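You operate a simulated robot arm through the tools that you are given. There is no shell and no other tool. Be economical: measure what you need, move in short steps, check, and stop when the job is done.

You are at the controls of a simulated robot arm. One attempt, no reset.

JOB
Put the used glass in the RINSE crate and serve a taste of white juice.
Fine: blue glass on the coaster, filled to its line from the bottle so labelled; bottle back.

It is judged by the outcome, as a careful person would: the job done as asked, and still so three seconds after it is handed in. It fails if anything else is knocked over, pushed out of place, dropped, spilled or broken.

ROBOT AND FRAMES
A 6-joint arm with a two-finger parallel gripper, fixed in place. Base frame: the origin is at the foot of the arm, x ahead of it, y to its left, z up. Lengths are in cm, angles in degrees, forces in N, time in s.
With the tool pointing down near the work surface it reaches from about 10 to 40 cm from the base axis. Its first joint turns from -66.0 to 66.0 degrees. Payload 2.45 kg.
The TCP is the grasp point between the finger pads, 2.4 cm short of the fingertips. In the tool frame z runs along the fingers and y along their closing line. Largest opening 6.8 cm; finger width 1.7, thickness 1; the body of the gripper, 4 by 7 cm, starts 4.1 cm behind the TCP.
Orientation is told as [roll, pitch, yaw] about the base's x, y, z axes, in that order, counted from this pose: with the fingers straight down and closing along the base's y, the tool's x points along the base's -x, its y along +y and its z along -z.

CONTROLS
- The arm moves only by the tool arm_command. Its argument "targets" is a list of rows, each an object of numbers (a shift or turn left out is 0, a gripper value left out holds the last): "x", "y", "z": the shift along the base's x, y, z in m; "wx", "wy", "wz": the turn, a rotation vector about the base's x, y, z in degrees; "grip": the finger opening in m, from 0 to 0.068. In form: [{"x": .., "y": .., "z": .., "wx": .., "wy": .., "wz": .., "grip": ..}, ...]. A call has 1 to 12 rows; each row shifts and turns the commanded pose from where the row before left it. A row lasts 0.2 s, in which the tool goes at most 5 cm and 8.6 degrees; a call with a longer step from one row to the next is refused whole, and so is a gripper value outside its range. Where a pose cannot be reached the arm comes as near as it can. A force on the tool above 40 N (or 10 N above the force at the start of the call, whichever is more), or a blocked arm, ends the call early, and 0.2 s more pass. Each finger travels about 10.8 cm/s and halts on what it meets, pressing with about 44 N; the grip force reading is that of the motor and also rises with nothing between the fingers. The clock runs only during rows and for 0.2 s after the last one: add rows that do not move to give the fingers time. The reply holds the time, the measured pose of the TCP, the force on the tool along the base axes, the opening and the grip force, in the units named above and with some noise, and new pictures: "views" is both (left out), scene, wrist or none.
- Cameras (640 x 400 px; columns grow to the right, rows downward): "scene" is fixed at [16.93, 42.98, 143.93]; the picture's right is [-0.64, -0.77, 0.00], its down [-0.59, 0.50, -0.63] and it looks along [0.48, -0.41, -0.77] (base axes); focal length 348 px, centre (320, 200). "wrist" rides on the gripper at [8.4, 1.1, -7.5] in the tool frame; the picture's right is [-0.13, 0.99, 0.00], its down [-0.60, -0.08, -0.79] and it looks along [-0.79, -0.10, 0.61] (tool axes); focal length 251 px, centre (320, 200). There is no depth. A picture from a camera that has moved, and an enlarged one, comes with that camera's place and axes in the base frame and with its lens.
- close_up(camera, box): a new picture of the part [left, top, right, bottom] of that camera's present view, enlarged. No time passes.
- hand_in(): hands the job in; it is judged then, once.

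Go step by step. Nothing tells you positions but the pictures and the camera data: compare them with the known pose of the tool, close in by small moves and look again before you grip or let go. The budget is 120 turns and 200 pictures, counting those below and the enlarged ones. Unless the task says otherwise, let go and move clear before handing in, and close with one line.

The tools are called after "Call:" as name(argument=value, ...) on one line, values as JSON. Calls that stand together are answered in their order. arm_command: Moves the arm, as the interface text tells. Its arguments: {"type":"object","properties":{"targets":{"type":"array"},"views":{"type":"string","enum":["both","scene","wrist","none"]}},"required":["targets"]} The other tools are called the same way: close_up (camera, box) takes an enlarged picture of a part of a camera's view; hand_in () hands the job in.

At the start:

```text
time: 0.0
tool_pos: [42.32, 10.42, 112.49]
orientation: [0.0, 0.1, 0.0]
ft_force: [-0.6, -0.4, 1.1]
width: 6.82
finger_force: 0.2
```

scene: 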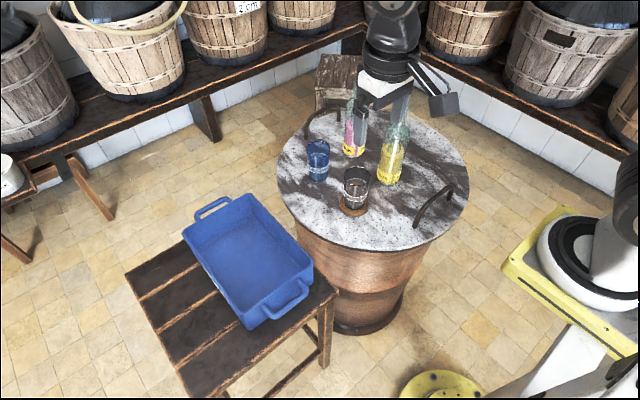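
wrist: 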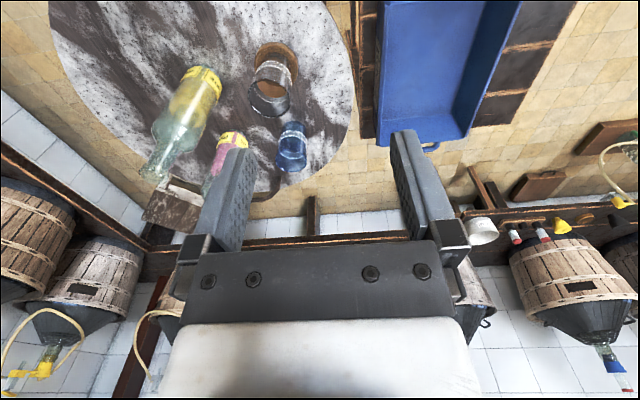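

I see a round barrel table with a blue glass, a clear glass on a coaster, two bottles, and a blue crate on a stool. I'll look at these in detail before moving.

Call:
close_up(camera="scene", box=[270, 80, 480, 220])

Call:
close_up(camera="wrist", box=[130, 20, 350, 200])

Call:
close_up(camera="scene", box=[170, 170, 330, 340])

Call:
close_up(camera="scene", box=[320, 0, 480, 130])

```text
2.86 times, centred on (375, 150) of scene
camera zoom: at [16.93, 42.98, 143.93], right [-0.64, -0.77, 0.0], down [-0.59, 0.5, -0.63], along [0.48, -0.41, -0.77], focal length 993 px, centre (163, 343)
```

zoom: 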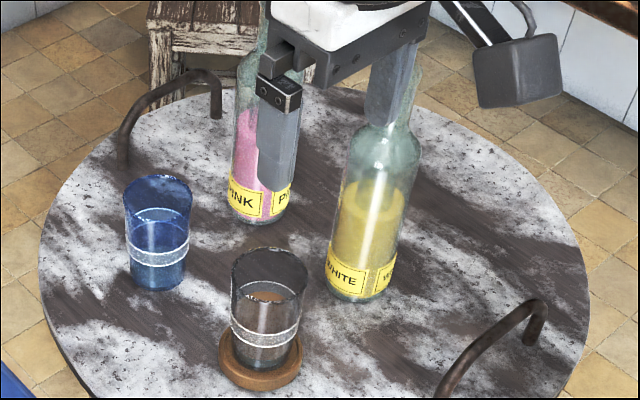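

```text
2.22 times, centred on (240, 110) of wrist
camera zoom: at [33.92, 11.5, 120.14], right [0.13, 0.99, 0.0], down [0.6, -0.08, 0.79], along [0.79, -0.1, -0.61], focal length 559 px, centre (498, 400)
```

zoom: 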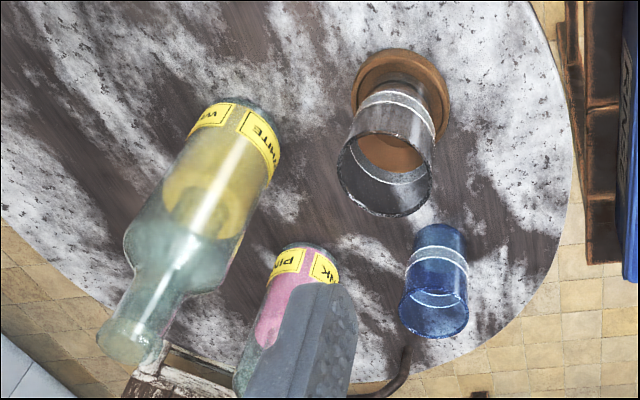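

```text
2.35 times, centred on (250, 255) of scene
camera zoom: at [16.93, 42.98, 143.93], right [-0.64, -0.77, 0.0], down [-0.59, 0.5, -0.63], along [0.48, -0.41, -0.77], focal length 818 px, centre (485, 71)
```

zoom: 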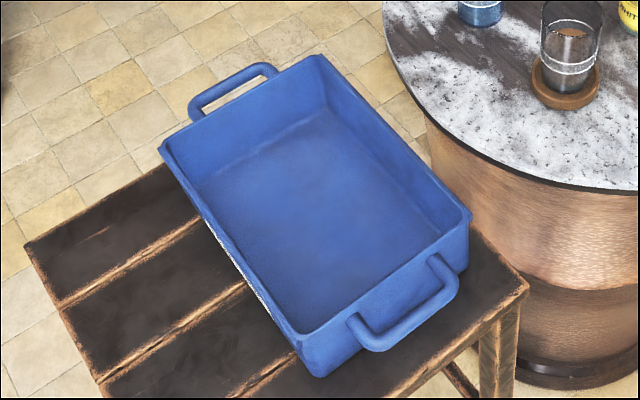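

```text
3.08 times, centred on (400, 65) of scene
camera zoom: at [16.93, 42.98, 143.93], right [-0.64, -0.77, 0.0], down [-0.59, 0.5, -0.63], along [0.48, -0.41, -0.77], focal length 1069 px, centre (74, 615)
```

zoom: 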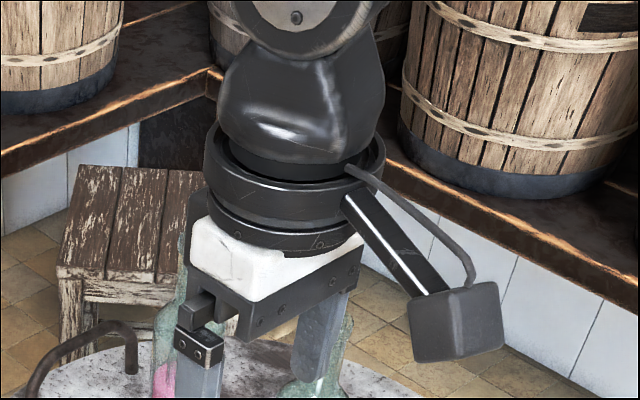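

The table top looks to be at about z = 76–78, not 9 as the text says. I'll check the right side of the scene and then test a small move.

Call:
close_up(camera="scene", box=[380, 130, 640, 400])

Call:
arm_command(targets=[{"x": 0.03, "y": 0, "z": 0, "grip": 0.068}, {"x": 0}], views="scene")

```text
1.48 times, centred on (510, 265) of scene
camera zoom: at [16.93, 42.98, 143.93], right [-0.64, -0.77, 0.0], down [-0.59, 0.5, -0.63], along [0.48, -0.41, -0.77], focal length 515 px, centre (38, 104)
```

zoom: 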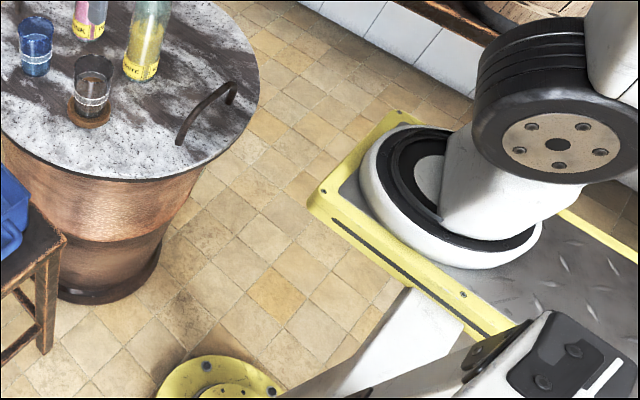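

```text
time: 0.6
tool_pos: [45.3, 10.29, 112.58]
orientation: [0.0, 0.0, 0.0]
ft_force: [0.0, -0.5, 0.3]
width: 6.79
finger_force: 0.1
```

scene: 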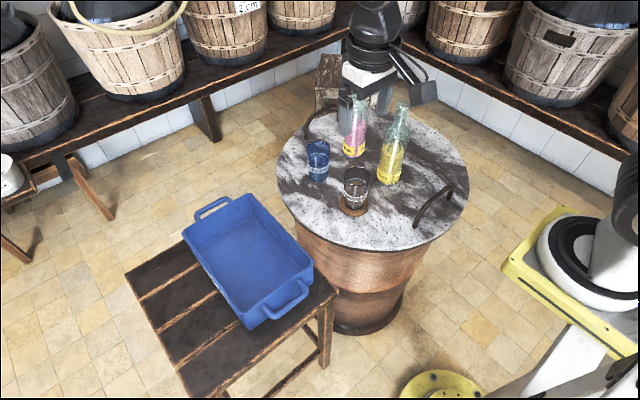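

The move went as commanded. I'll zoom in to check the calibration of the gripper in the scene camera and get clear views of the bottles and glasses.

Call:
close_up(camera="scene", box=[280, 30, 440, 130])

Call:
close_up(camera="scene", box=[290, 120, 418, 220])

Call:
close_up(camera="wrist", box=[130, 0, 370, 200])

```text
4.00 times, centred on (360, 80) of scene
camera zoom: at [16.93, 42.98, 143.93], right [-0.64, -0.77, 0.0], down [-0.59, 0.5, -0.63], along [0.48, -0.41, -0.77], focal length 1390 px, centre (160, 680)
```

zoom: 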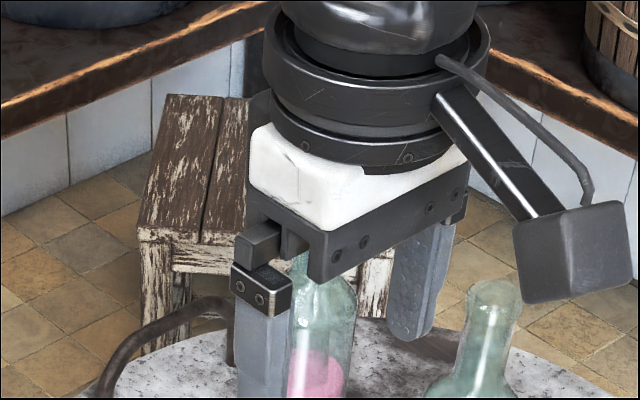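

```text
4.00 times, centred on (354, 170) of scene
camera zoom: at [16.93, 42.98, 143.93], right [-0.64, -0.77, 0.0], down [-0.59, 0.5, -0.63], along [0.48, -0.41, -0.77], focal length 1390 px, centre (184, 320)
```

zoom: 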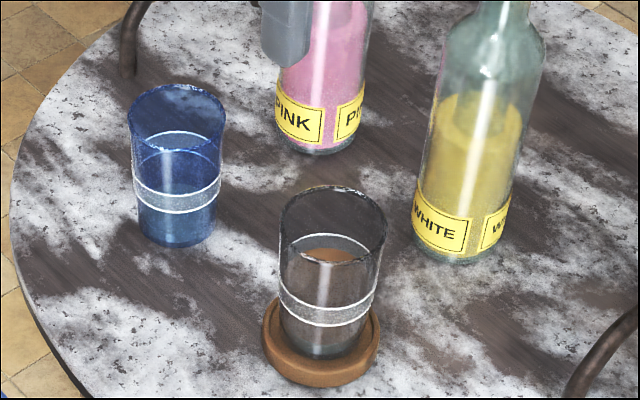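

```text
2.00 times, centred on (250, 100) of wrist
camera zoom: at [36.88, 11.48, 120.12], right [0.13, 0.99, 0.0], down [0.6, -0.08, 0.79], along [0.79, -0.1, -0.61], focal length 503 px, centre (460, 400)
```

zoom: 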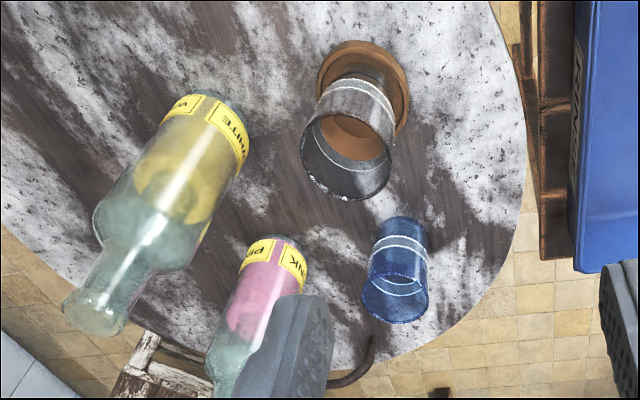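

Calibration checks out. I put the clear glass at about (53, 1.5) with its rim at z ≈ 85.7, the blue glass at (66.8, 1.5), the white bottle at (53.8, -12.4) and pink at (67.4, -12.2). The crate is centred near (60.5, 29) with its rim at about 75. Next I move above the clear glass.

Call:
arm_command(targets=[{"x": 0.0193, "y": -0.022, "z": -0.035, "grip": 0.068}, {"x": 0.0193, "y": -0.022, "z": -0.035}, {"x": 0.0193, "y": -0.022, "z": -0.035}, {"x": 0.0193, "y": -0.022, "z": -0.035}, {"x": 0}])

Call:
close_up(camera="scene", box=[160, 180, 330, 340])

```text
time: 1.8
tool_pos: [53.1, 0.89, 98.56]
orientation: [0.0, 0.0, 0.0]
ft_force: [0.5, -1.2, 0.2]
width: 6.81
finger_force: 0.1
camera wrist: at [44.6, 2.12, 106.1], right [0.13, 0.99, 0.0], down [0.6, -0.08, 0.79], along [0.79, -0.1, -0.61], focal length 251 px, centre (320, 200)
```

scene: 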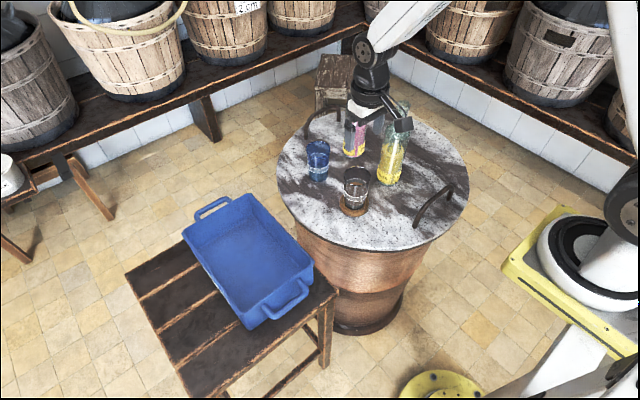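
wrist: 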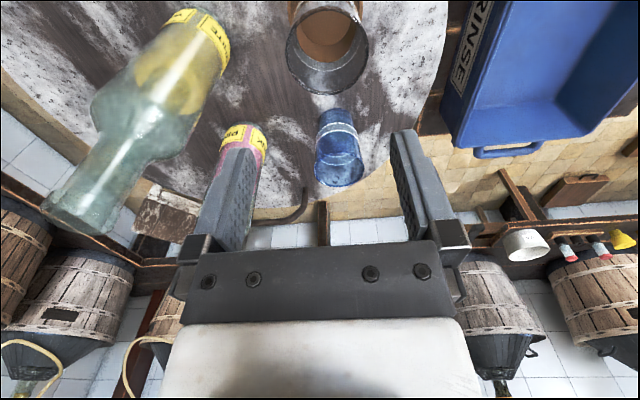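

```text
2.50 times, centred on (245, 260) of scene
camera zoom: at [16.93, 42.98, 143.93], right [-0.64, -0.77, 0.0], down [-0.59, 0.5, -0.63], along [0.48, -0.41, -0.77], focal length 869 px, centre (508, 50)
```

zoom: 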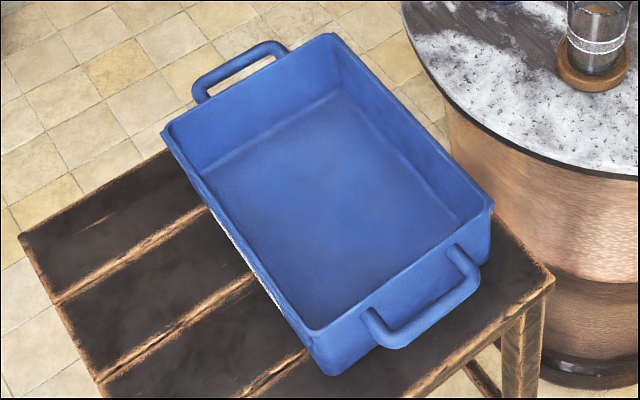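

RINSE is readable on the crate. I'll centre on the clear glass and come down to just above its rim.

Call:
arm_command(targets=[{"x": -0.003, "y": 0.0065, "z": -0.03, "grip": 0.068}, {"z": -0.045}, {"z": 0}])

Call:
close_up(camera="scene", box=[310, 110, 438, 220])

```text
time: 2.6
tool_pos: [52.84, 2.3, 91.02]
orientation: [0.0, 0.0, 0.1]
ft_force: [-0.6, 0.1, 0.2]
width: 6.77
finger_force: 0.1
camera wrist: at [44.44, 3.34, 98.65], right [0.13, 0.99, 0.0], down [0.6, -0.08, 0.79], along [0.79, -0.1, -0.61], focal length 251 px, centre (320, 200)
```

scene: 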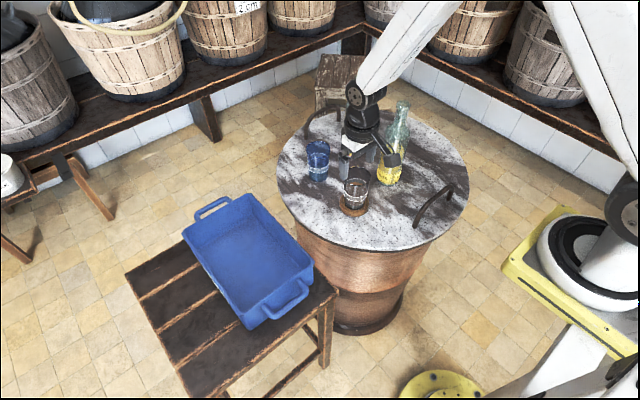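
wrist: 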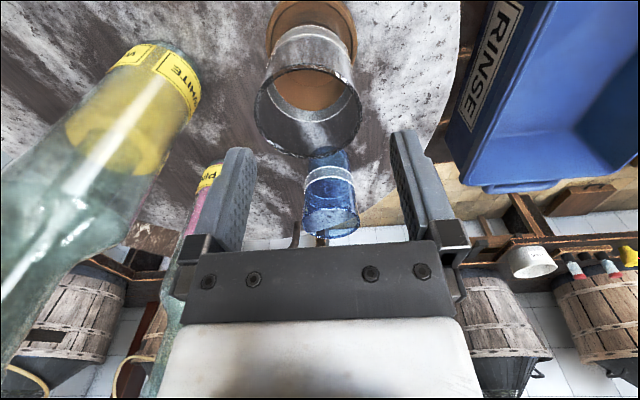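

```text
3.64 times, centred on (374, 165) of scene
camera zoom: at [16.93, 42.98, 143.93], right [-0.64, -0.77, 0.0], down [-0.59, 0.5, -0.63], along [0.48, -0.41, -0.77], focal length 1264 px, centre (124, 327)
```

zoom: 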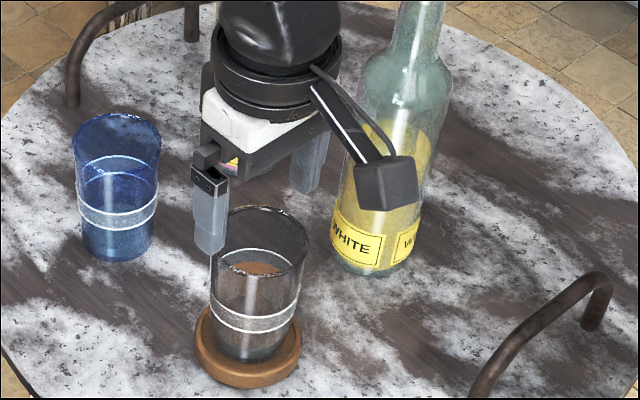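

The tool is about 0.75 cm too far left (+y) of the glass axis. I'll correct that before going down.

Call:
arm_command(targets=[{"y": -0.0075, "grip": 0.068}, {"z": 0}, {"z": 0}], views="wrist")

```text
time: 3.4
tool_pos: [52.83, 1.42, 91.19]
orientation: [0.0, 0.0, 0.0]
ft_force: [0.1, -0.1, 0.3]
width: 6.78
finger_force: 0.0
camera wrist: at [44.41, 2.6, 98.72], right [0.13, 0.99, 0.0], down [0.6, -0.08, 0.79], along [0.79, -0.1, -0.61], focal length 251 px, centre (320, 200)
```

wrist: 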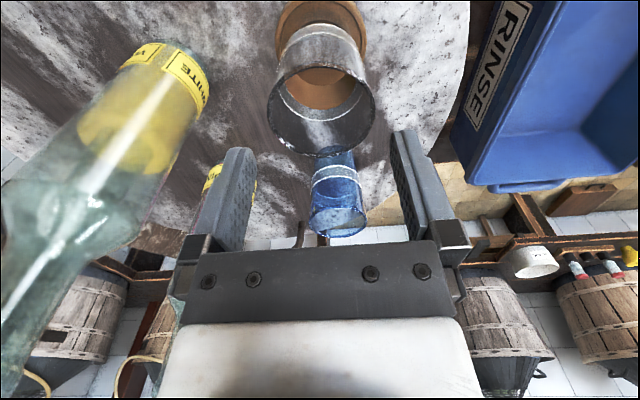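

The tool is now centred on the rim, within about a millimetre. I'll lower it with the fingers straddling the glass.

Call:
arm_command(targets=[{"z": -0.02, "grip": 0.068}, {"z": -0.02}, {"z": -0.02}, {"z": -0.015}, {"z": -0.01}, {"z": 0}])

Call:
close_up(camera="scene", box=[310, 110, 438, 220])

```text
time: 4.8
tool_pos: [52.94, 1.46, 82.59]
orientation: [0.0, 0.0, 0.0]
ft_force: [0.1, 1.4, -0.6]
width: 6.82
finger_force: 0.0
camera wrist: at [44.4, 2.68, 90.23], right [0.13, 0.99, 0.0], down [0.6, -0.08, 0.79], along [0.79, -0.1, -0.61], focal length 251 px, centre (320, 200)
```

scene: 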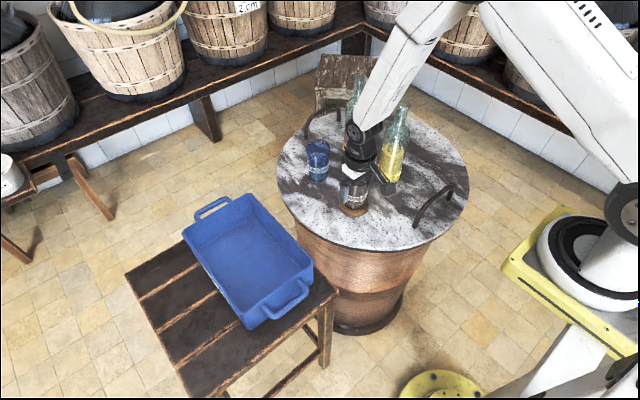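
wrist: 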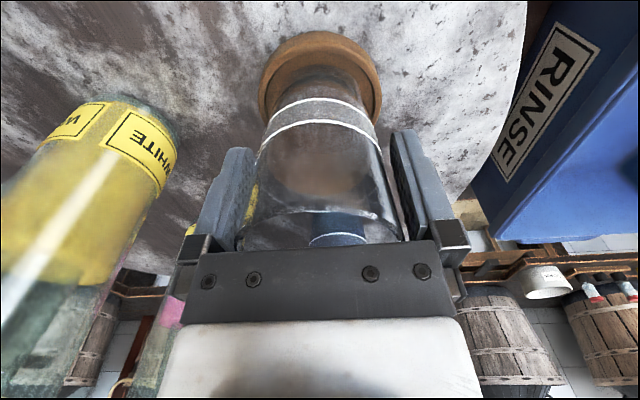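

```text
3.64 times, centred on (374, 165) of scene
camera zoom: at [16.93, 42.98, 143.93], right [-0.64, -0.77, 0.0], down [-0.59, 0.5, -0.63], along [0.48, -0.41, -0.77], focal length 1264 px, centre (124, 327)
```

zoom: 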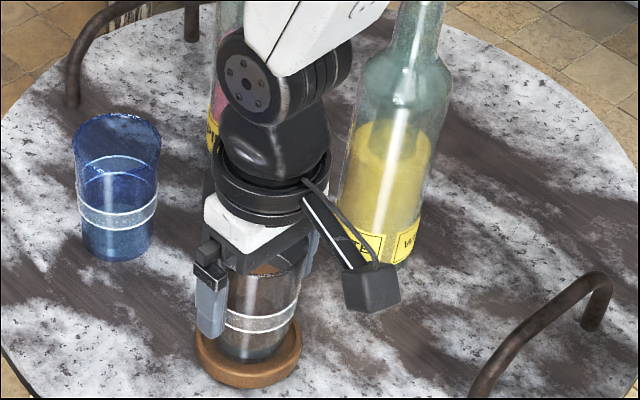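

Fingers are around the glass with no contact forces. Now I'll close the gripper.

Call:
arm_command(targets=[{"grip": 0.055}, {"grip": 0.05}, {"grip": 0.05}], views="none")

```text
time: 5.6
tool_pos: [52.81, 1.49, 82.85]
orientation: [0.0, 0.0, 0.0]
ft_force: [0.6, 1.4, 0.0]
width: 6.06
finger_force: 43.6
```

Gripped at a width of 6.06. I'll lift straight up and check.

Call:
arm_command(targets=[{"z": 0.01, "grip": 0.05}, {"z": 0.03}, {"z": 0.03}, {"z": 0}])

```text
time: 6.6
tool_pos: [52.84, 1.23, 89.8]
orientation: [0.0, 0.1, 0.0]
ft_force: [0.3, -0.2, 0.6]
width: 4.98
finger_force: 0.1
camera wrist: at [44.48, 2.42, 97.24], right [0.13, 0.99, 0.0], down [0.6, -0.08, 0.79], along [0.79, -0.1, -0.61], focal length 251 px, centre (320, 200)
```

scene: 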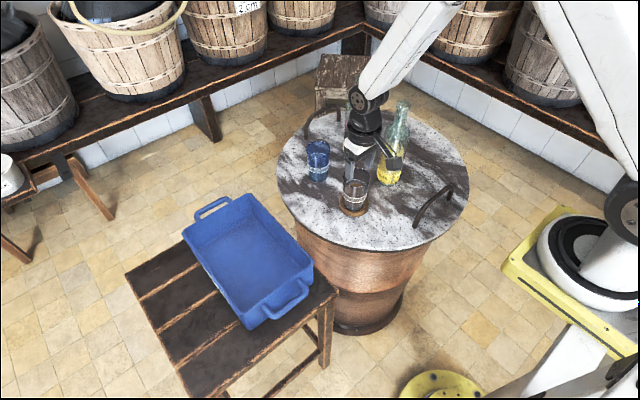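
wrist: 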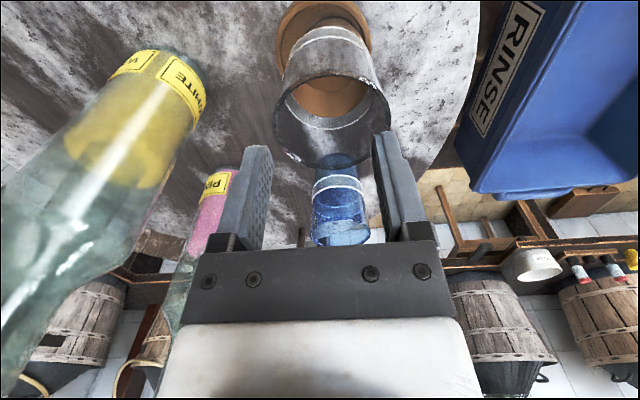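

The glass slipped out and is still standing on the coaster. The pads probably only touched the flared rim. I'll check its state closely.

Call:
close_up(camera="scene", box=[310, 110, 438, 220])

Call:
close_up(camera="wrist", box=[220, 0, 440, 200])

```text
3.64 times, centred on (374, 165) of scene
camera zoom: at [16.93, 42.98, 143.93], right [-0.64, -0.77, 0.0], down [-0.59, 0.5, -0.63], along [0.48, -0.41, -0.77], focal length 1264 px, centre (124, 327)
```

zoom: 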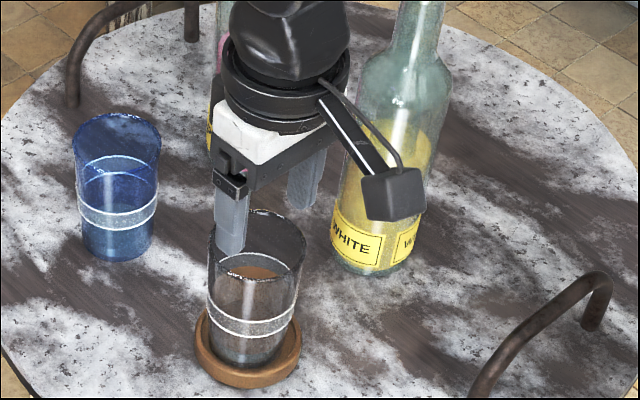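

```text
2.00 times, centred on (330, 100) of wrist
camera zoom: at [44.48, 2.42, 97.24], right [0.13, 0.99, 0.0], down [0.6, -0.08, 0.79], along [0.79, -0.1, -0.61], focal length 503 px, centre (300, 400)
```

zoom: 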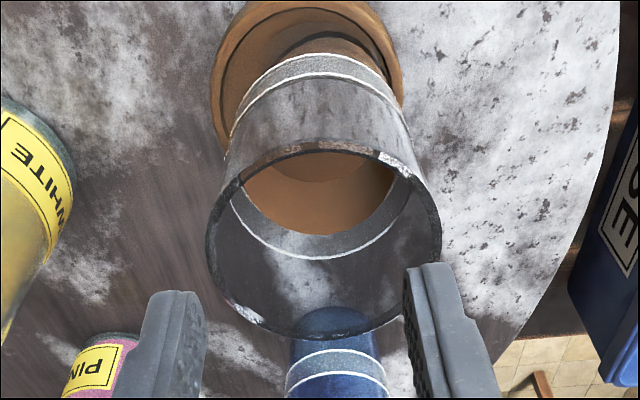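

The glass still stands on the coaster, empty, and shifted slightly to y ≈ 1.95. I'll retry with the rim nearer the pad centre and a slow, watched lift.

Call:
arm_command(targets=[{"z": 0.006, "y": 0.007, "grip": 0.068}, {"z": 0}, {"z": 0}], views="wrist")

```text
time: 7.4
tool_pos: [52.93, 2.14, 90.21]
orientation: [-0.1, 0.0, 0.1]
ft_force: [-0.6, -0.4, -0.1]
width: 6.78
finger_force: 0.1
camera wrist: at [44.46, 3.26, 97.84], right [0.13, 0.99, 0.0], down [0.6, -0.08, 0.79], along [0.79, -0.1, -0.61], focal length 251 px, centre (320, 200)
```

wrist: 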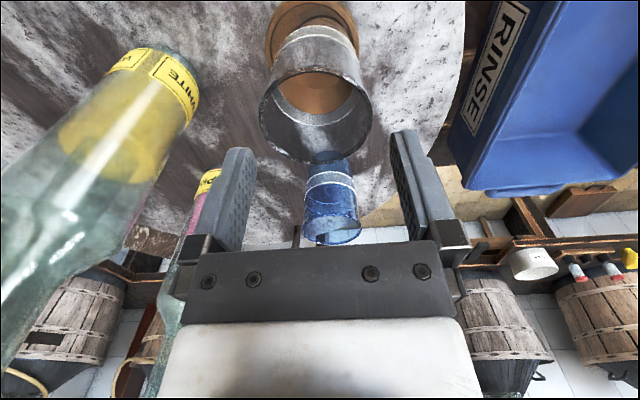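

Call:
arm_command(targets=[{"y": -0.0025, "grip": 0.068}, {"z": -0.02}, {"z": -0.02}, {"z": -0.016}, {"z": 0}, {"grip": 0.04}, {"grip": 0.04}, {"grip": 0.04}])

Call:
arm_command(targets=[{"z": 0.003, "grip": 0.04}, {"z": 0.003}, {"z": 0}])

```text
time: 9.2
tool_pos: [52.82, 1.89, 84.83]
orientation: [0.0, 0.1, 0.0]
ft_force: [0.1, -0.4, 0.4]
width: 6.09
finger_force: 44.2
camera wrist: at [44.39, 3.14, 92.38], right [0.13, 0.99, 0.0], down [0.6, -0.08, 0.79], along [0.79, -0.1, -0.61], focal length 251 px, centre (320, 200)
```

scene: 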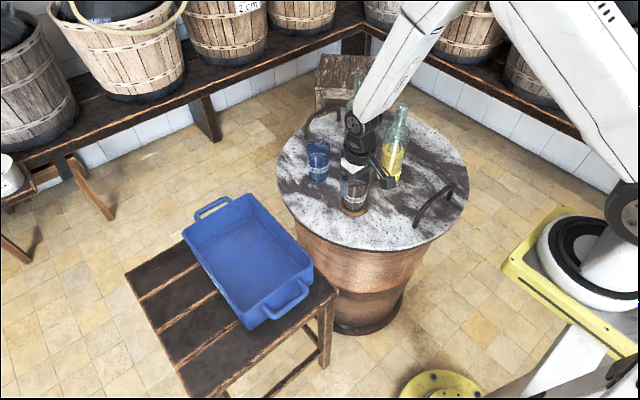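
wrist: 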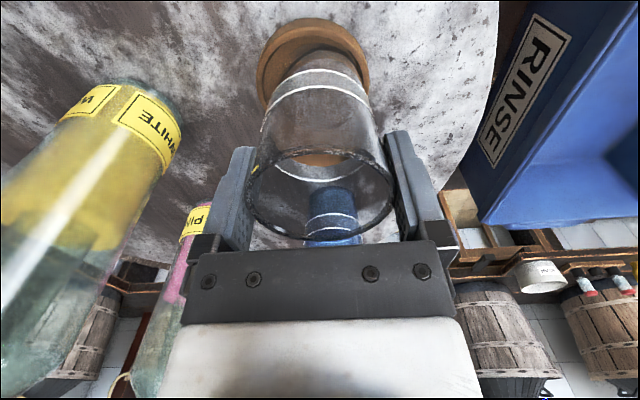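

```text
time: 10.0
tool_pos: [52.88, 1.75, 85.32]
orientation: [0.0, 0.0, -0.1]
ft_force: [0.5, -0.4, -2.2]
width: 6.12
finger_force: 43.8
camera wrist: at [44.39, 3.02, 92.85], right [0.13, 0.99, 0.0], down [0.6, -0.08, 0.79], along [0.79, -0.1, -0.61], focal length 251 px, centre (320, 200)
```

scene: 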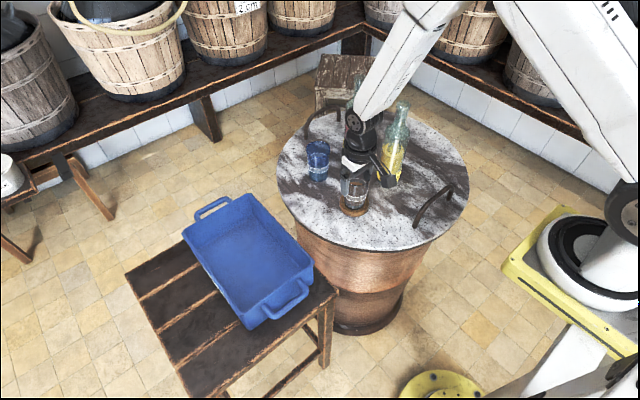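
wrist: 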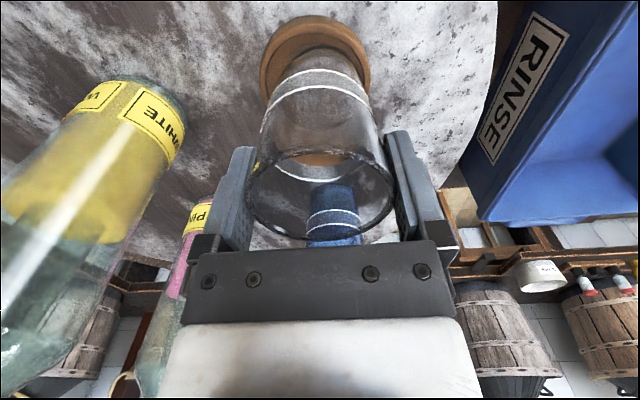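

The glass is moving with the fingers: the rim stays fixed relative to them and there are about 2 N of load. I'll keep lifting slowly.

Call:
arm_command(targets=[{"z": 0.004, "grip": 0.03}, {"z": 0.004}, {"z": 0.005}, {"z": 0.005}, {"z": 0}])

```text
time: 11.2
tool_pos: [52.81, 1.95, 87.07]
orientation: [-0.1, 0.0, 0.0]
ft_force: [0.1, 0.8, -0.8]
width: 6.13
finger_force: 43.9
camera wrist: at [44.38, 3.13, 94.64], right [0.13, 0.99, 0.0], down [0.6, -0.08, 0.79], along [0.79, -0.1, -0.61], focal length 251 px, centre (320, 200)
```

scene: 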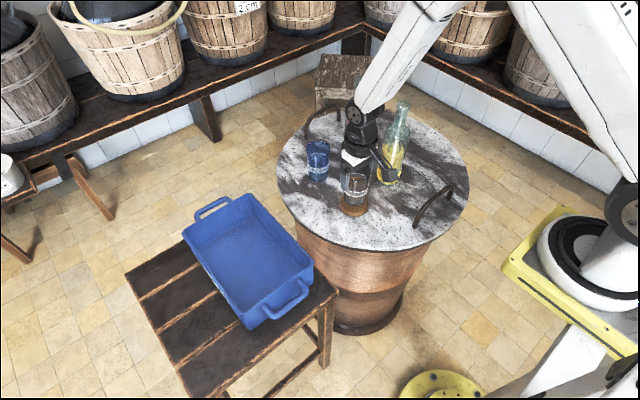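
wrist: 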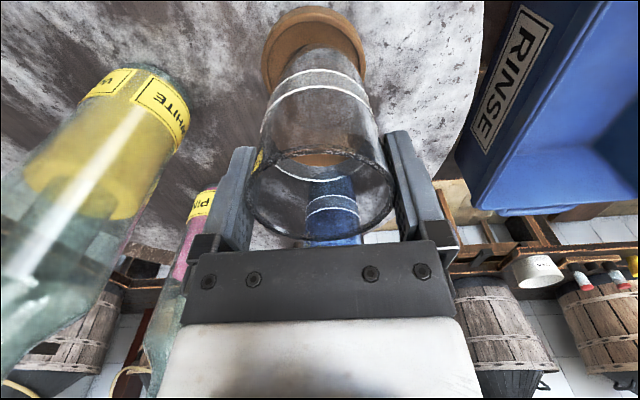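

Holding. I'll lift higher, then carry it gently over to the crate.

Call:
arm_command(targets=[{"z": 0.008, "grip": 0.03}, {"z": 0.012}, {"z": 0.012}, {"z": 0.012}, {"z": 0.008}, {"z": 0}], views="wrist")

```text
time: 12.6
tool_pos: [52.73, 1.86, 92.3]
orientation: [0.0, -0.1, 0.0]
ft_force: [0.2, 0.6, -1.1]
width: 6.12
finger_force: 43.8
camera wrist: at [44.34, 3.01, 99.86], right [0.13, 0.99, 0.0], down [0.6, -0.08, 0.79], along [0.79, -0.1, -0.61], focal length 251 px, centre (320, 200)
```

wrist: 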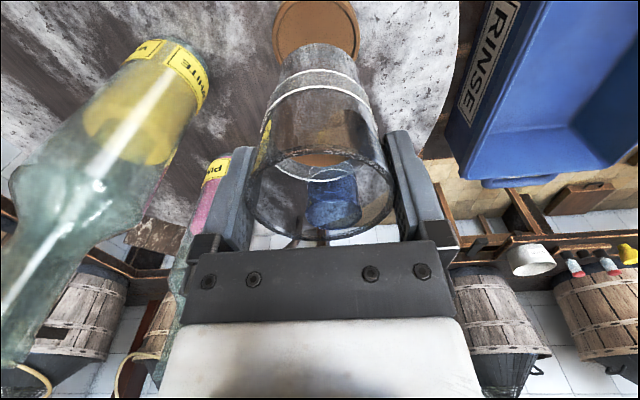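

Call:
arm_command(targets=[{"y": 0.01, "x": 0.003, "grip": 0.03}, {"y": 0.02, "x": 0.005}, {"y": 0.027, "x": 0.007}, {"y": 0.03, "x": 0.008}, {"y": 0.03, "x": 0.008}, {"y": 0.03, "x": 0.008}, {"y": 0.03, "x": 0.008}, {"y": 0.03, "x": 0.008}, {"y": 0.03, "x": 0.008}, {"y": 0.02, "x": 0.005}, {"y": 0.01, "x": 0.004}, {"z": 0}])

```text
time: 15.2
tool_pos: [60.03, 28.78, 92.01]
orientation: [0.0, 0.0, 0.1]
ft_force: [0.1, -0.5, -2.2]
width: 6.11
finger_force: 44.0
camera wrist: at [51.6, 29.86, 99.55], right [0.13, 0.99, 0.0], down [0.6, -0.08, 0.79], along [0.79, -0.1, -0.61], focal length 251 px, centre (320, 200)
```

scene: 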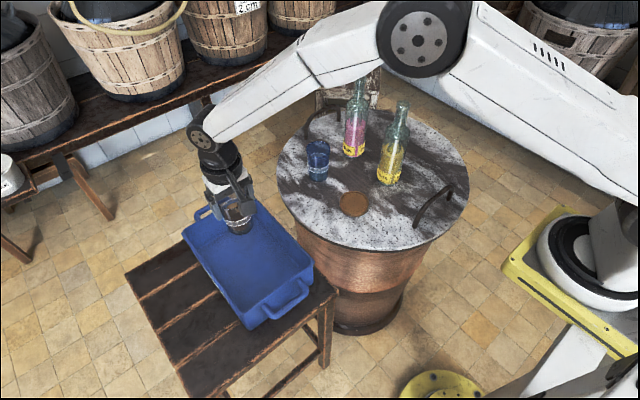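
wrist: 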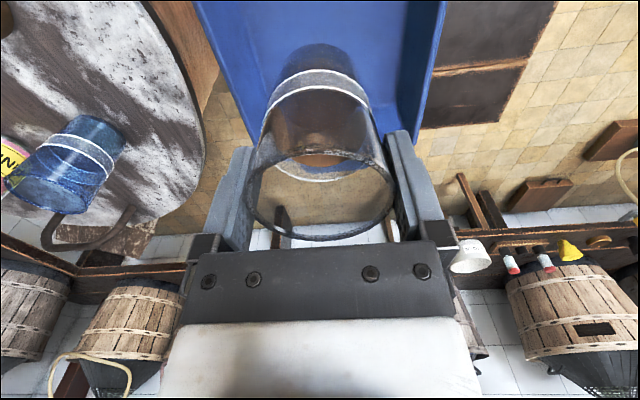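

The glass hangs over the middle of the crate. I'll lower it most of the way in.

Call:
arm_command(targets=[{"z": -0.01, "grip": 0.03}, {"z": -0.02}, {"z": -0.02}, {"z": -0.02}, {"z": -0.02}, {"z": -0.02}, {"z": -0.01}, {"z": -0.01}, {"z": 0}])

Call:
close_up(camera="scene", box=[170, 140, 330, 340])

```text
time: 17.2
tool_pos: [59.98, 28.66, 79.13]
orientation: [0.0, -0.1, -0.1]
ft_force: [-0.5, -0.9, -1.0]
width: 6.08
finger_force: 44.1
camera wrist: at [51.51, 29.81, 86.72], right [0.13, 0.99, 0.0], down [0.6, -0.08, 0.79], along [0.79, -0.1, -0.61], focal length 251 px, centre (320, 200)
```

scene: 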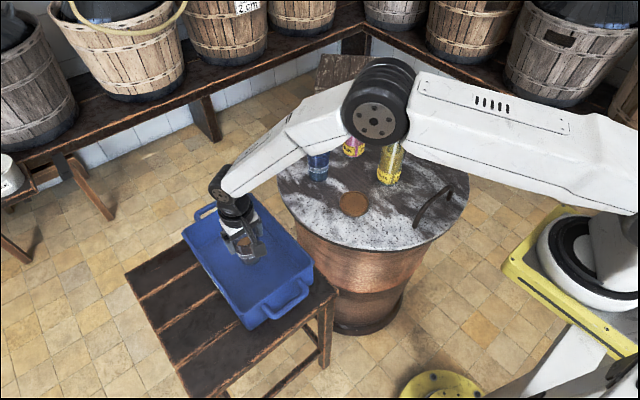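
wrist: 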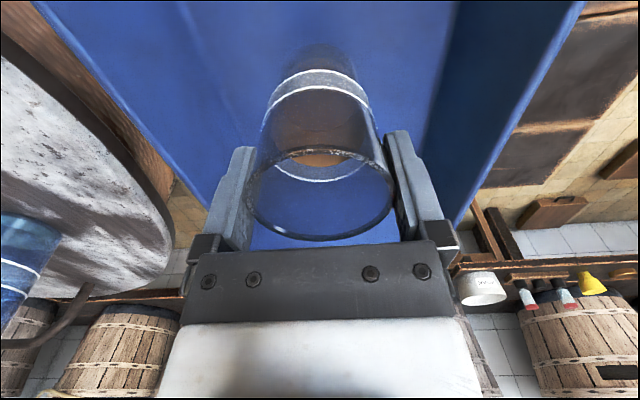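

```text
2.00 times, centred on (250, 240) of scene
camera zoom: at [16.93, 42.98, 143.93], right [-0.64, -0.77, 0.0], down [-0.59, 0.5, -0.63], along [0.48, -0.41, -0.77], focal length 695 px, centre (460, 120)
```

zoom: 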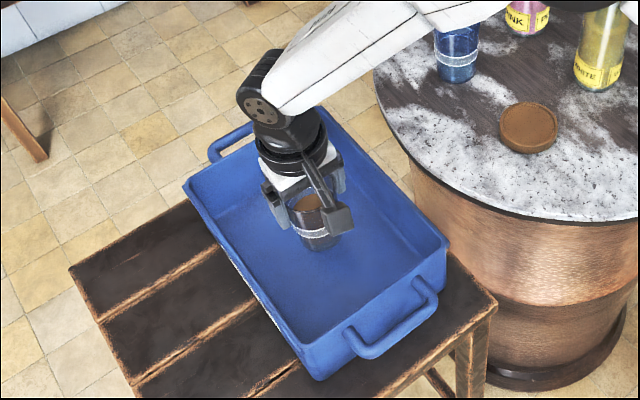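

Call:
arm_command(targets=[{"z": -0.006, "grip": 0.03}, {"z": -0.006}, {"z": -0.005}, {"z": 0}], views="wrist")

```text
time: 18.2
tool_pos: [59.71, 28.7, 77.41]
orientation: [0.0, 0.0, 0.0]
ft_force: [-0.2, -0.4, -1.5]
width: 6.13
finger_force: 44.2
camera wrist: at [51.47, 29.82, 84.98], right [0.13, 0.99, 0.0], down [0.6, -0.08, 0.79], along [0.79, -0.1, -0.61], focal length 251 px, centre (320, 200)
```

wrist: 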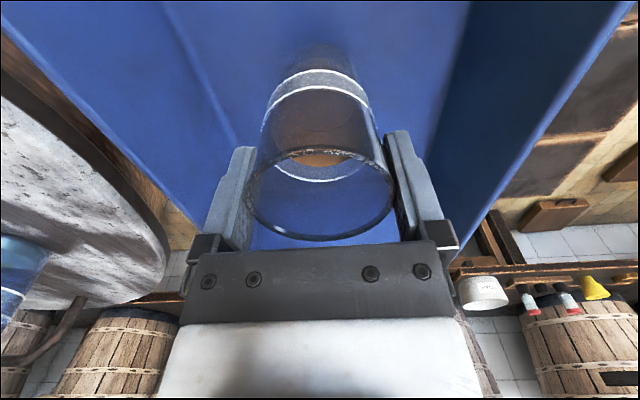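

Call:
arm_command(targets=[{"z": -0.004, "grip": 0.03}, {"z": -0.003}, {"z": 0}], views="none")

Call:
arm_command(targets=[{"z": -0.004, "grip": 0.03}, {"z": 0}], views="none")

Call:
arm_command(targets=[{"z": -0.003, "grip": 0.03}, {"z": 0}], views="wrist")

```text
time: 19.0
tool_pos: [59.94, 28.67, 76.54]
orientation: [0.0, 0.0, 0.0]
ft_force: [-0.4, 0.5, -1.7]
width: 6.13
finger_force: 44.0
```

```text
time: 19.6
tool_pos: [59.98, 28.61, 76.23]
orientation: [0.0, -0.1, 0.0]
ft_force: [0.0, -0.3, -1.7]
width: 6.15
finger_force: 44.0
```

```text
time: 20.2
tool_pos: [59.94, 28.59, 76.09]
orientation: [-0.1, 0.0, -0.1]
ft_force: [-0.3, 0.5, -1.2]
width: 6.12
finger_force: 43.7
camera wrist: at [51.51, 29.77, 83.54], right [0.13, 0.99, 0.0], down [0.6, -0.08, 0.79], along [0.79, -0.1, -0.61], focal length 251 px, centre (320, 200)
```

wrist: 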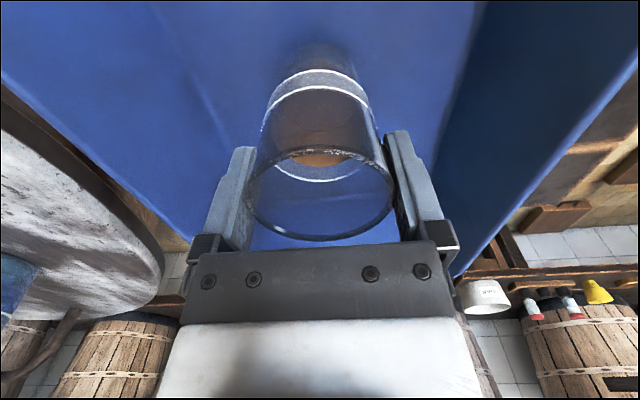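

Call:
arm_command(targets=[{"z": -0.003, "grip": 0.03}, {"z": 0}], views="none")

Call:
arm_command(targets=[{"z": -0.003, "grip": 0.03}, {"z": 0}], views="none")

Call:
close_up(camera="scene", box=[190, 180, 310, 300])

```text
time: 20.8
tool_pos: [59.96, 28.66, 75.63]
orientation: [0.0, 0.0, 0.0]
ft_force: [1.4, 0.6, -1.8]
width: 6.13
finger_force: 43.9
```

```text
time: 21.4
tool_pos: [59.95, 28.65, 75.47]
orientation: [0.0, 0.1, 0.0]
ft_force: [-1.3, 0.7, -1.7]
width: 6.15
finger_force: 44.0
```

```text
3.33 times, centred on (250, 240) of scene
camera zoom: at [16.93, 42.98, 143.93], right [-0.64, -0.77, 0.0], down [-0.59, 0.5, -0.63], along [0.48, -0.41, -0.77], focal length 1158 px, centre (553, 67)
```

zoom: 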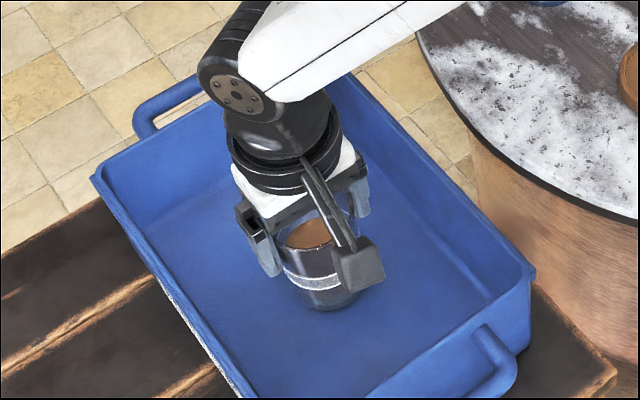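

Call:
arm_command(targets=[{"z": -0.003, "grip": 0.03}, {"z": 0}], views="none")

Call:
arm_command(targets=[{"z": -0.003, "grip": 0.03}, {"z": 0}], views="none")

Call:
arm_command(targets=[{"z": -0.003, "grip": 0.03}, {"z": 0}], views="wrist")

```text
time: 22.0
tool_pos: [59.98, 28.54, 75.15]
orientation: [0.0, -0.1, -0.1]
ft_force: [-0.3, 0.6, -1.7]
width: 6.11
finger_force: 44.2
```

```text
time: 22.6
tool_pos: [60.07, 28.64, 75.04]
orientation: [0.1, -0.2, 0.0]
ft_force: [-5.7, -5.6, 22.7]
width: 6.12
finger_force: 43.9
```

```text
time: 23.0
tool_pos: [60.27, 28.85, 75.04]
orientation: [0.3, -0.3, 0.0]
ft_force: [-0.8, 0.2, 5.2]
width: 6.13
finger_force: 44.6
stopped in row 1: the force on the tool passed its limit (the readings are from after the stop); the commanded pose is now the measured one
camera wrist: at [51.8, 29.94, 82.51], right [0.13, 0.99, 0.0], down [0.6, -0.08, 0.8], along [0.79, -0.1, -0.61], focal length 251 px, centre (320, 200)
```

wrist: 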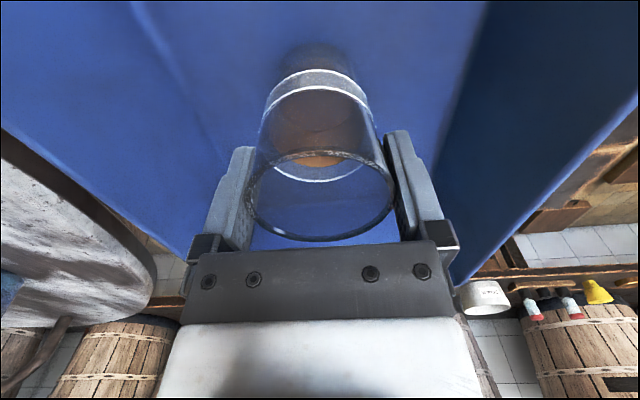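

The glass is now standing on the crate floor, judging by the contact force. I'll open the gripper and rise straight up.

Call:
arm_command(targets=[{"z": 0.0005, "grip": 0.068}, {"z": 0}, {"z": 0}, {"z": 0.01}, {"z": 0.02}, {"z": 0.03}, {"z": 0.03}, {"z": 0.04}, {"z": 0.04}, {"z": 0}])

Call:
close_up(camera="scene", box=[190, 180, 310, 300])

```text
time: 25.2
tool_pos: [60.23, 28.7, 92.07]
orientation: [0.2, -0.1, 0.0]
ft_force: [-0.3, 0.5, 0.2]
width: 6.81
finger_force: 0.0
camera wrist: at [51.79, 29.88, 99.65], right [0.13, 0.99, 0.0], down [0.6, -0.08, 0.8], along [0.79, -0.1, -0.61], focal length 251 px, centre (320, 200)
```

scene: 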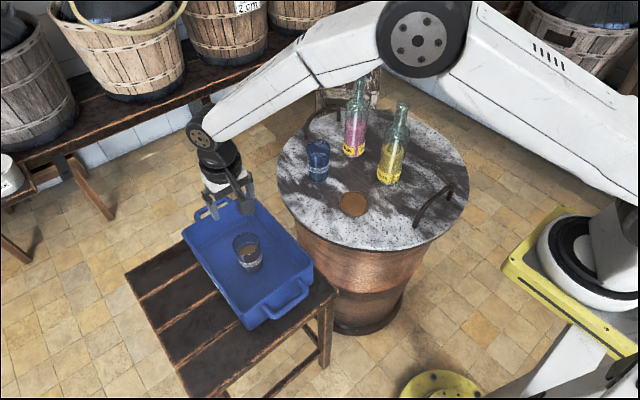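
wrist: 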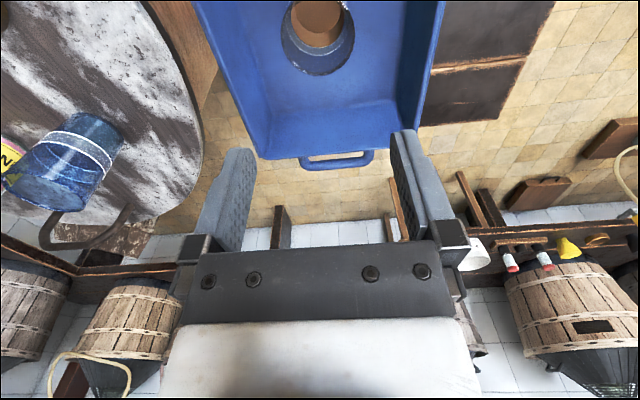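

```text
3.33 times, centred on (250, 240) of scene
camera zoom: at [16.93, 42.98, 143.93], right [-0.64, -0.77, 0.0], down [-0.59, 0.5, -0.63], along [0.48, -0.41, -0.77], focal length 1158 px, centre (553, 67)
```

zoom: 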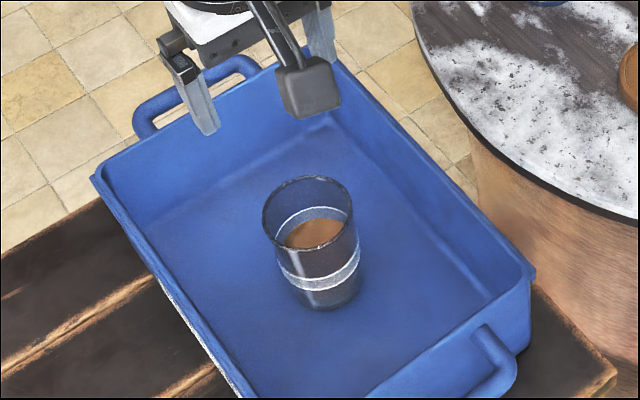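

The used glass stands upright in the RINSE crate. Now I go over to the blue glass at about (66.6, 1.5).

Call:
arm_command(targets=[{"y": -0.03, "x": 0.006, "grip": 0.068}, {"y": -0.04, "x": 0.01}, {"y": -0.04, "x": 0.01}, {"y": -0.04, "x": 0.01}, {"y": -0.04, "x": 0.01}, {"y": -0.04, "x": 0.01}, {"y": -0.03, "x": 0.006}, {"y": -0.012, "x": 0.002}, {"z": 0}, {"z": 0}])

Call:
close_up(camera="scene", box=[310, 160, 420, 230])

```text
time: 27.4
tool_pos: [66.57, 1.62, 91.88]
orientation: [0.3, -0.2, 0.0]
ft_force: [-0.2, -0.3, -0.6]
width: 6.8
finger_force: 0.2
camera wrist: at [58.09, 2.76, 99.44], right [0.13, 0.99, 0.0], down [0.6, -0.08, 0.8], along [0.79, -0.1, -0.61], focal length 251 px, centre (320, 200)
```

scene: 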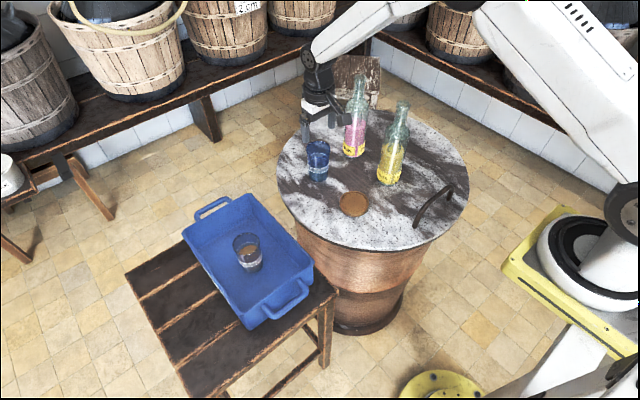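
wrist: 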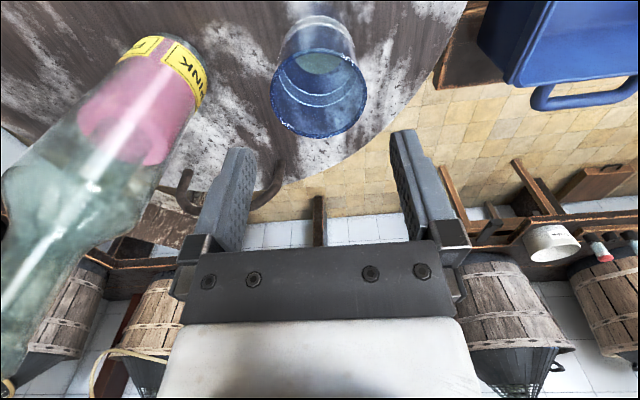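

```text
5.71 times, centred on (365, 195) of scene
camera zoom: at [16.93, 42.98, 143.93], right [-0.64, -0.77, 0.0], down [-0.59, 0.5, -0.63], along [0.48, -0.41, -0.77], focal length 1986 px, centre (63, 229)
```

zoom: 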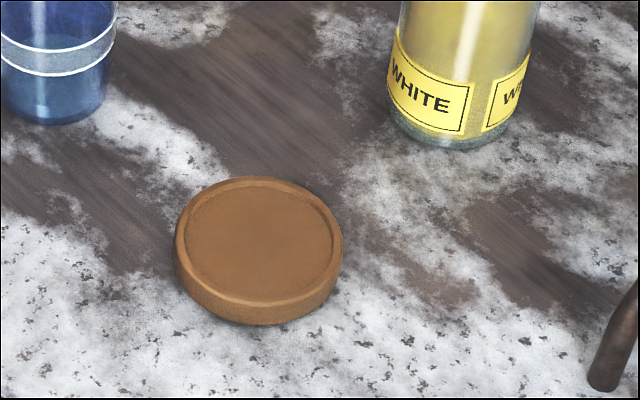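

The coaster is clear, with its centre near (53.2, 1.2). The blue glass is centred under the tool in y and a few millimetres nearer the base in x. I'll adjust, lower with the rim near the pad centre, and close.

Call:
arm_command(targets=[{"x": -0.003, "y": 0.0005, "wx": -0.3, "wy": 0.2, "grip": 0.068}, {"z": -0.025}, {"z": -0.025}, {"z": -0.015}, {"z": -0.008}, {"z": 0}], views="wrist")

Call:
close_up(camera="scene", box=[270, 100, 400, 200])

```text
time: 28.8
tool_pos: [66.3, 1.53, 84.66]
orientation: [-0.1, 0.0, 0.1]
ft_force: [-0.1, 0.8, 0.0]
width: 6.82
finger_force: 0.1
camera wrist: at [57.86, 2.72, 92.23], right [0.13, 0.99, 0.0], down [0.6, -0.08, 0.79], along [0.79, -0.1, -0.61], focal length 251 px, centre (320, 200)
```

wrist: 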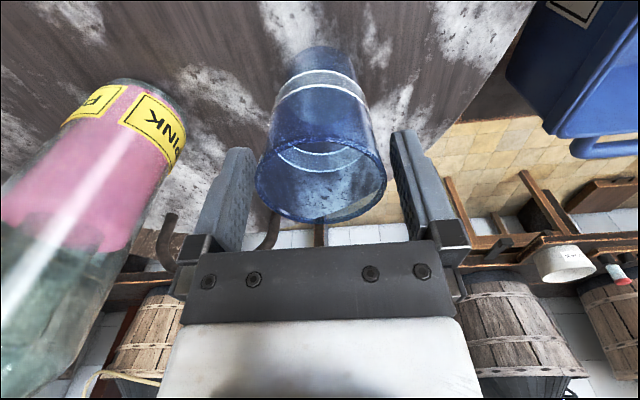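

```text
4.00 times, centred on (335, 150) of scene
camera zoom: at [16.93, 42.98, 143.93], right [-0.64, -0.77, 0.0], down [-0.59, 0.5, -0.63], along [0.48, -0.41, -0.77], focal length 1390 px, centre (260, 400)
```

zoom: 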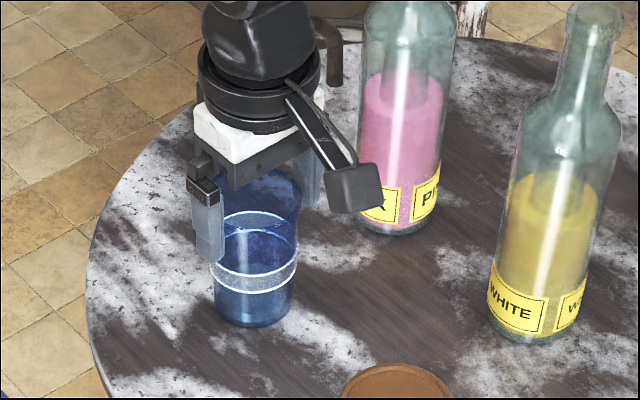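

Call:
arm_command(targets=[{"z": -0.008, "grip": 0.068}, {"z": 0}, {"grip": 0.04}, {"grip": 0.04}, {"grip": 0.04}], views="wrist")

Call:
arm_command(targets=[{"z": 0.003, "grip": 0.03}, {"z": 0.003}, {"z": 0.004}, {"z": 0.004}, {"z": 0}], views="wrist")

```text
time: 30.0
tool_pos: [66.25, 1.48, 84.01]
orientation: [-0.1, -0.1, -0.1]
ft_force: [1.5, -0.1, 2.1]
width: 6.07
finger_force: 43.9
camera wrist: at [57.91, 2.76, 91.48], right [0.13, 0.99, 0.0], down [0.6, -0.08, 0.79], along [0.79, -0.1, -0.61], focal length 251 px, centre (320, 200)
```

wrist: 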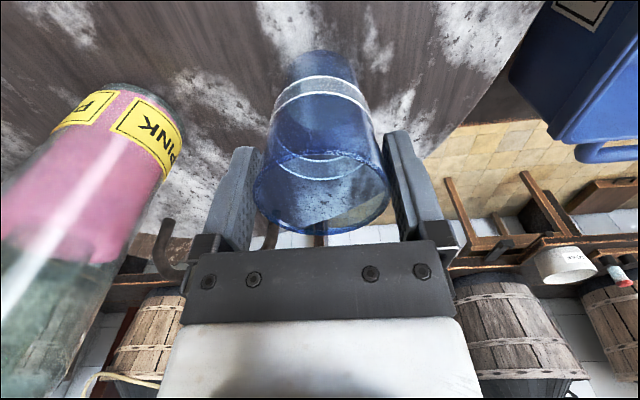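

```text
time: 31.2
tool_pos: [66.28, 1.69, 85.25]
orientation: [-0.1, 0.0, 0.0]
ft_force: [-0.6, -0.9, -2.0]
width: 6.11
finger_force: 43.7
camera wrist: at [57.93, 2.81, 92.85], right [0.13, 0.99, 0.0], down [0.6, -0.08, 0.79], along [0.79, -0.1, -0.61], focal length 251 px, centre (320, 200)
```

wrist: 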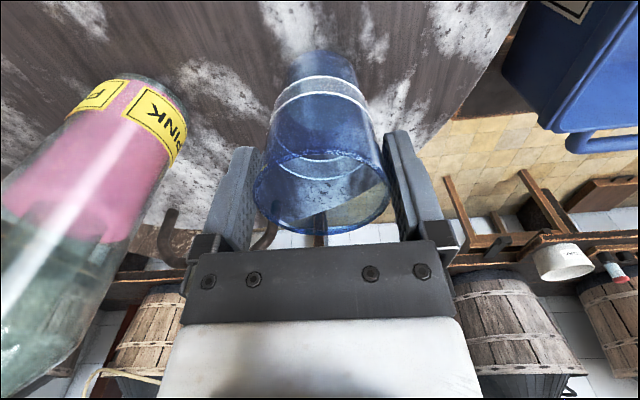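

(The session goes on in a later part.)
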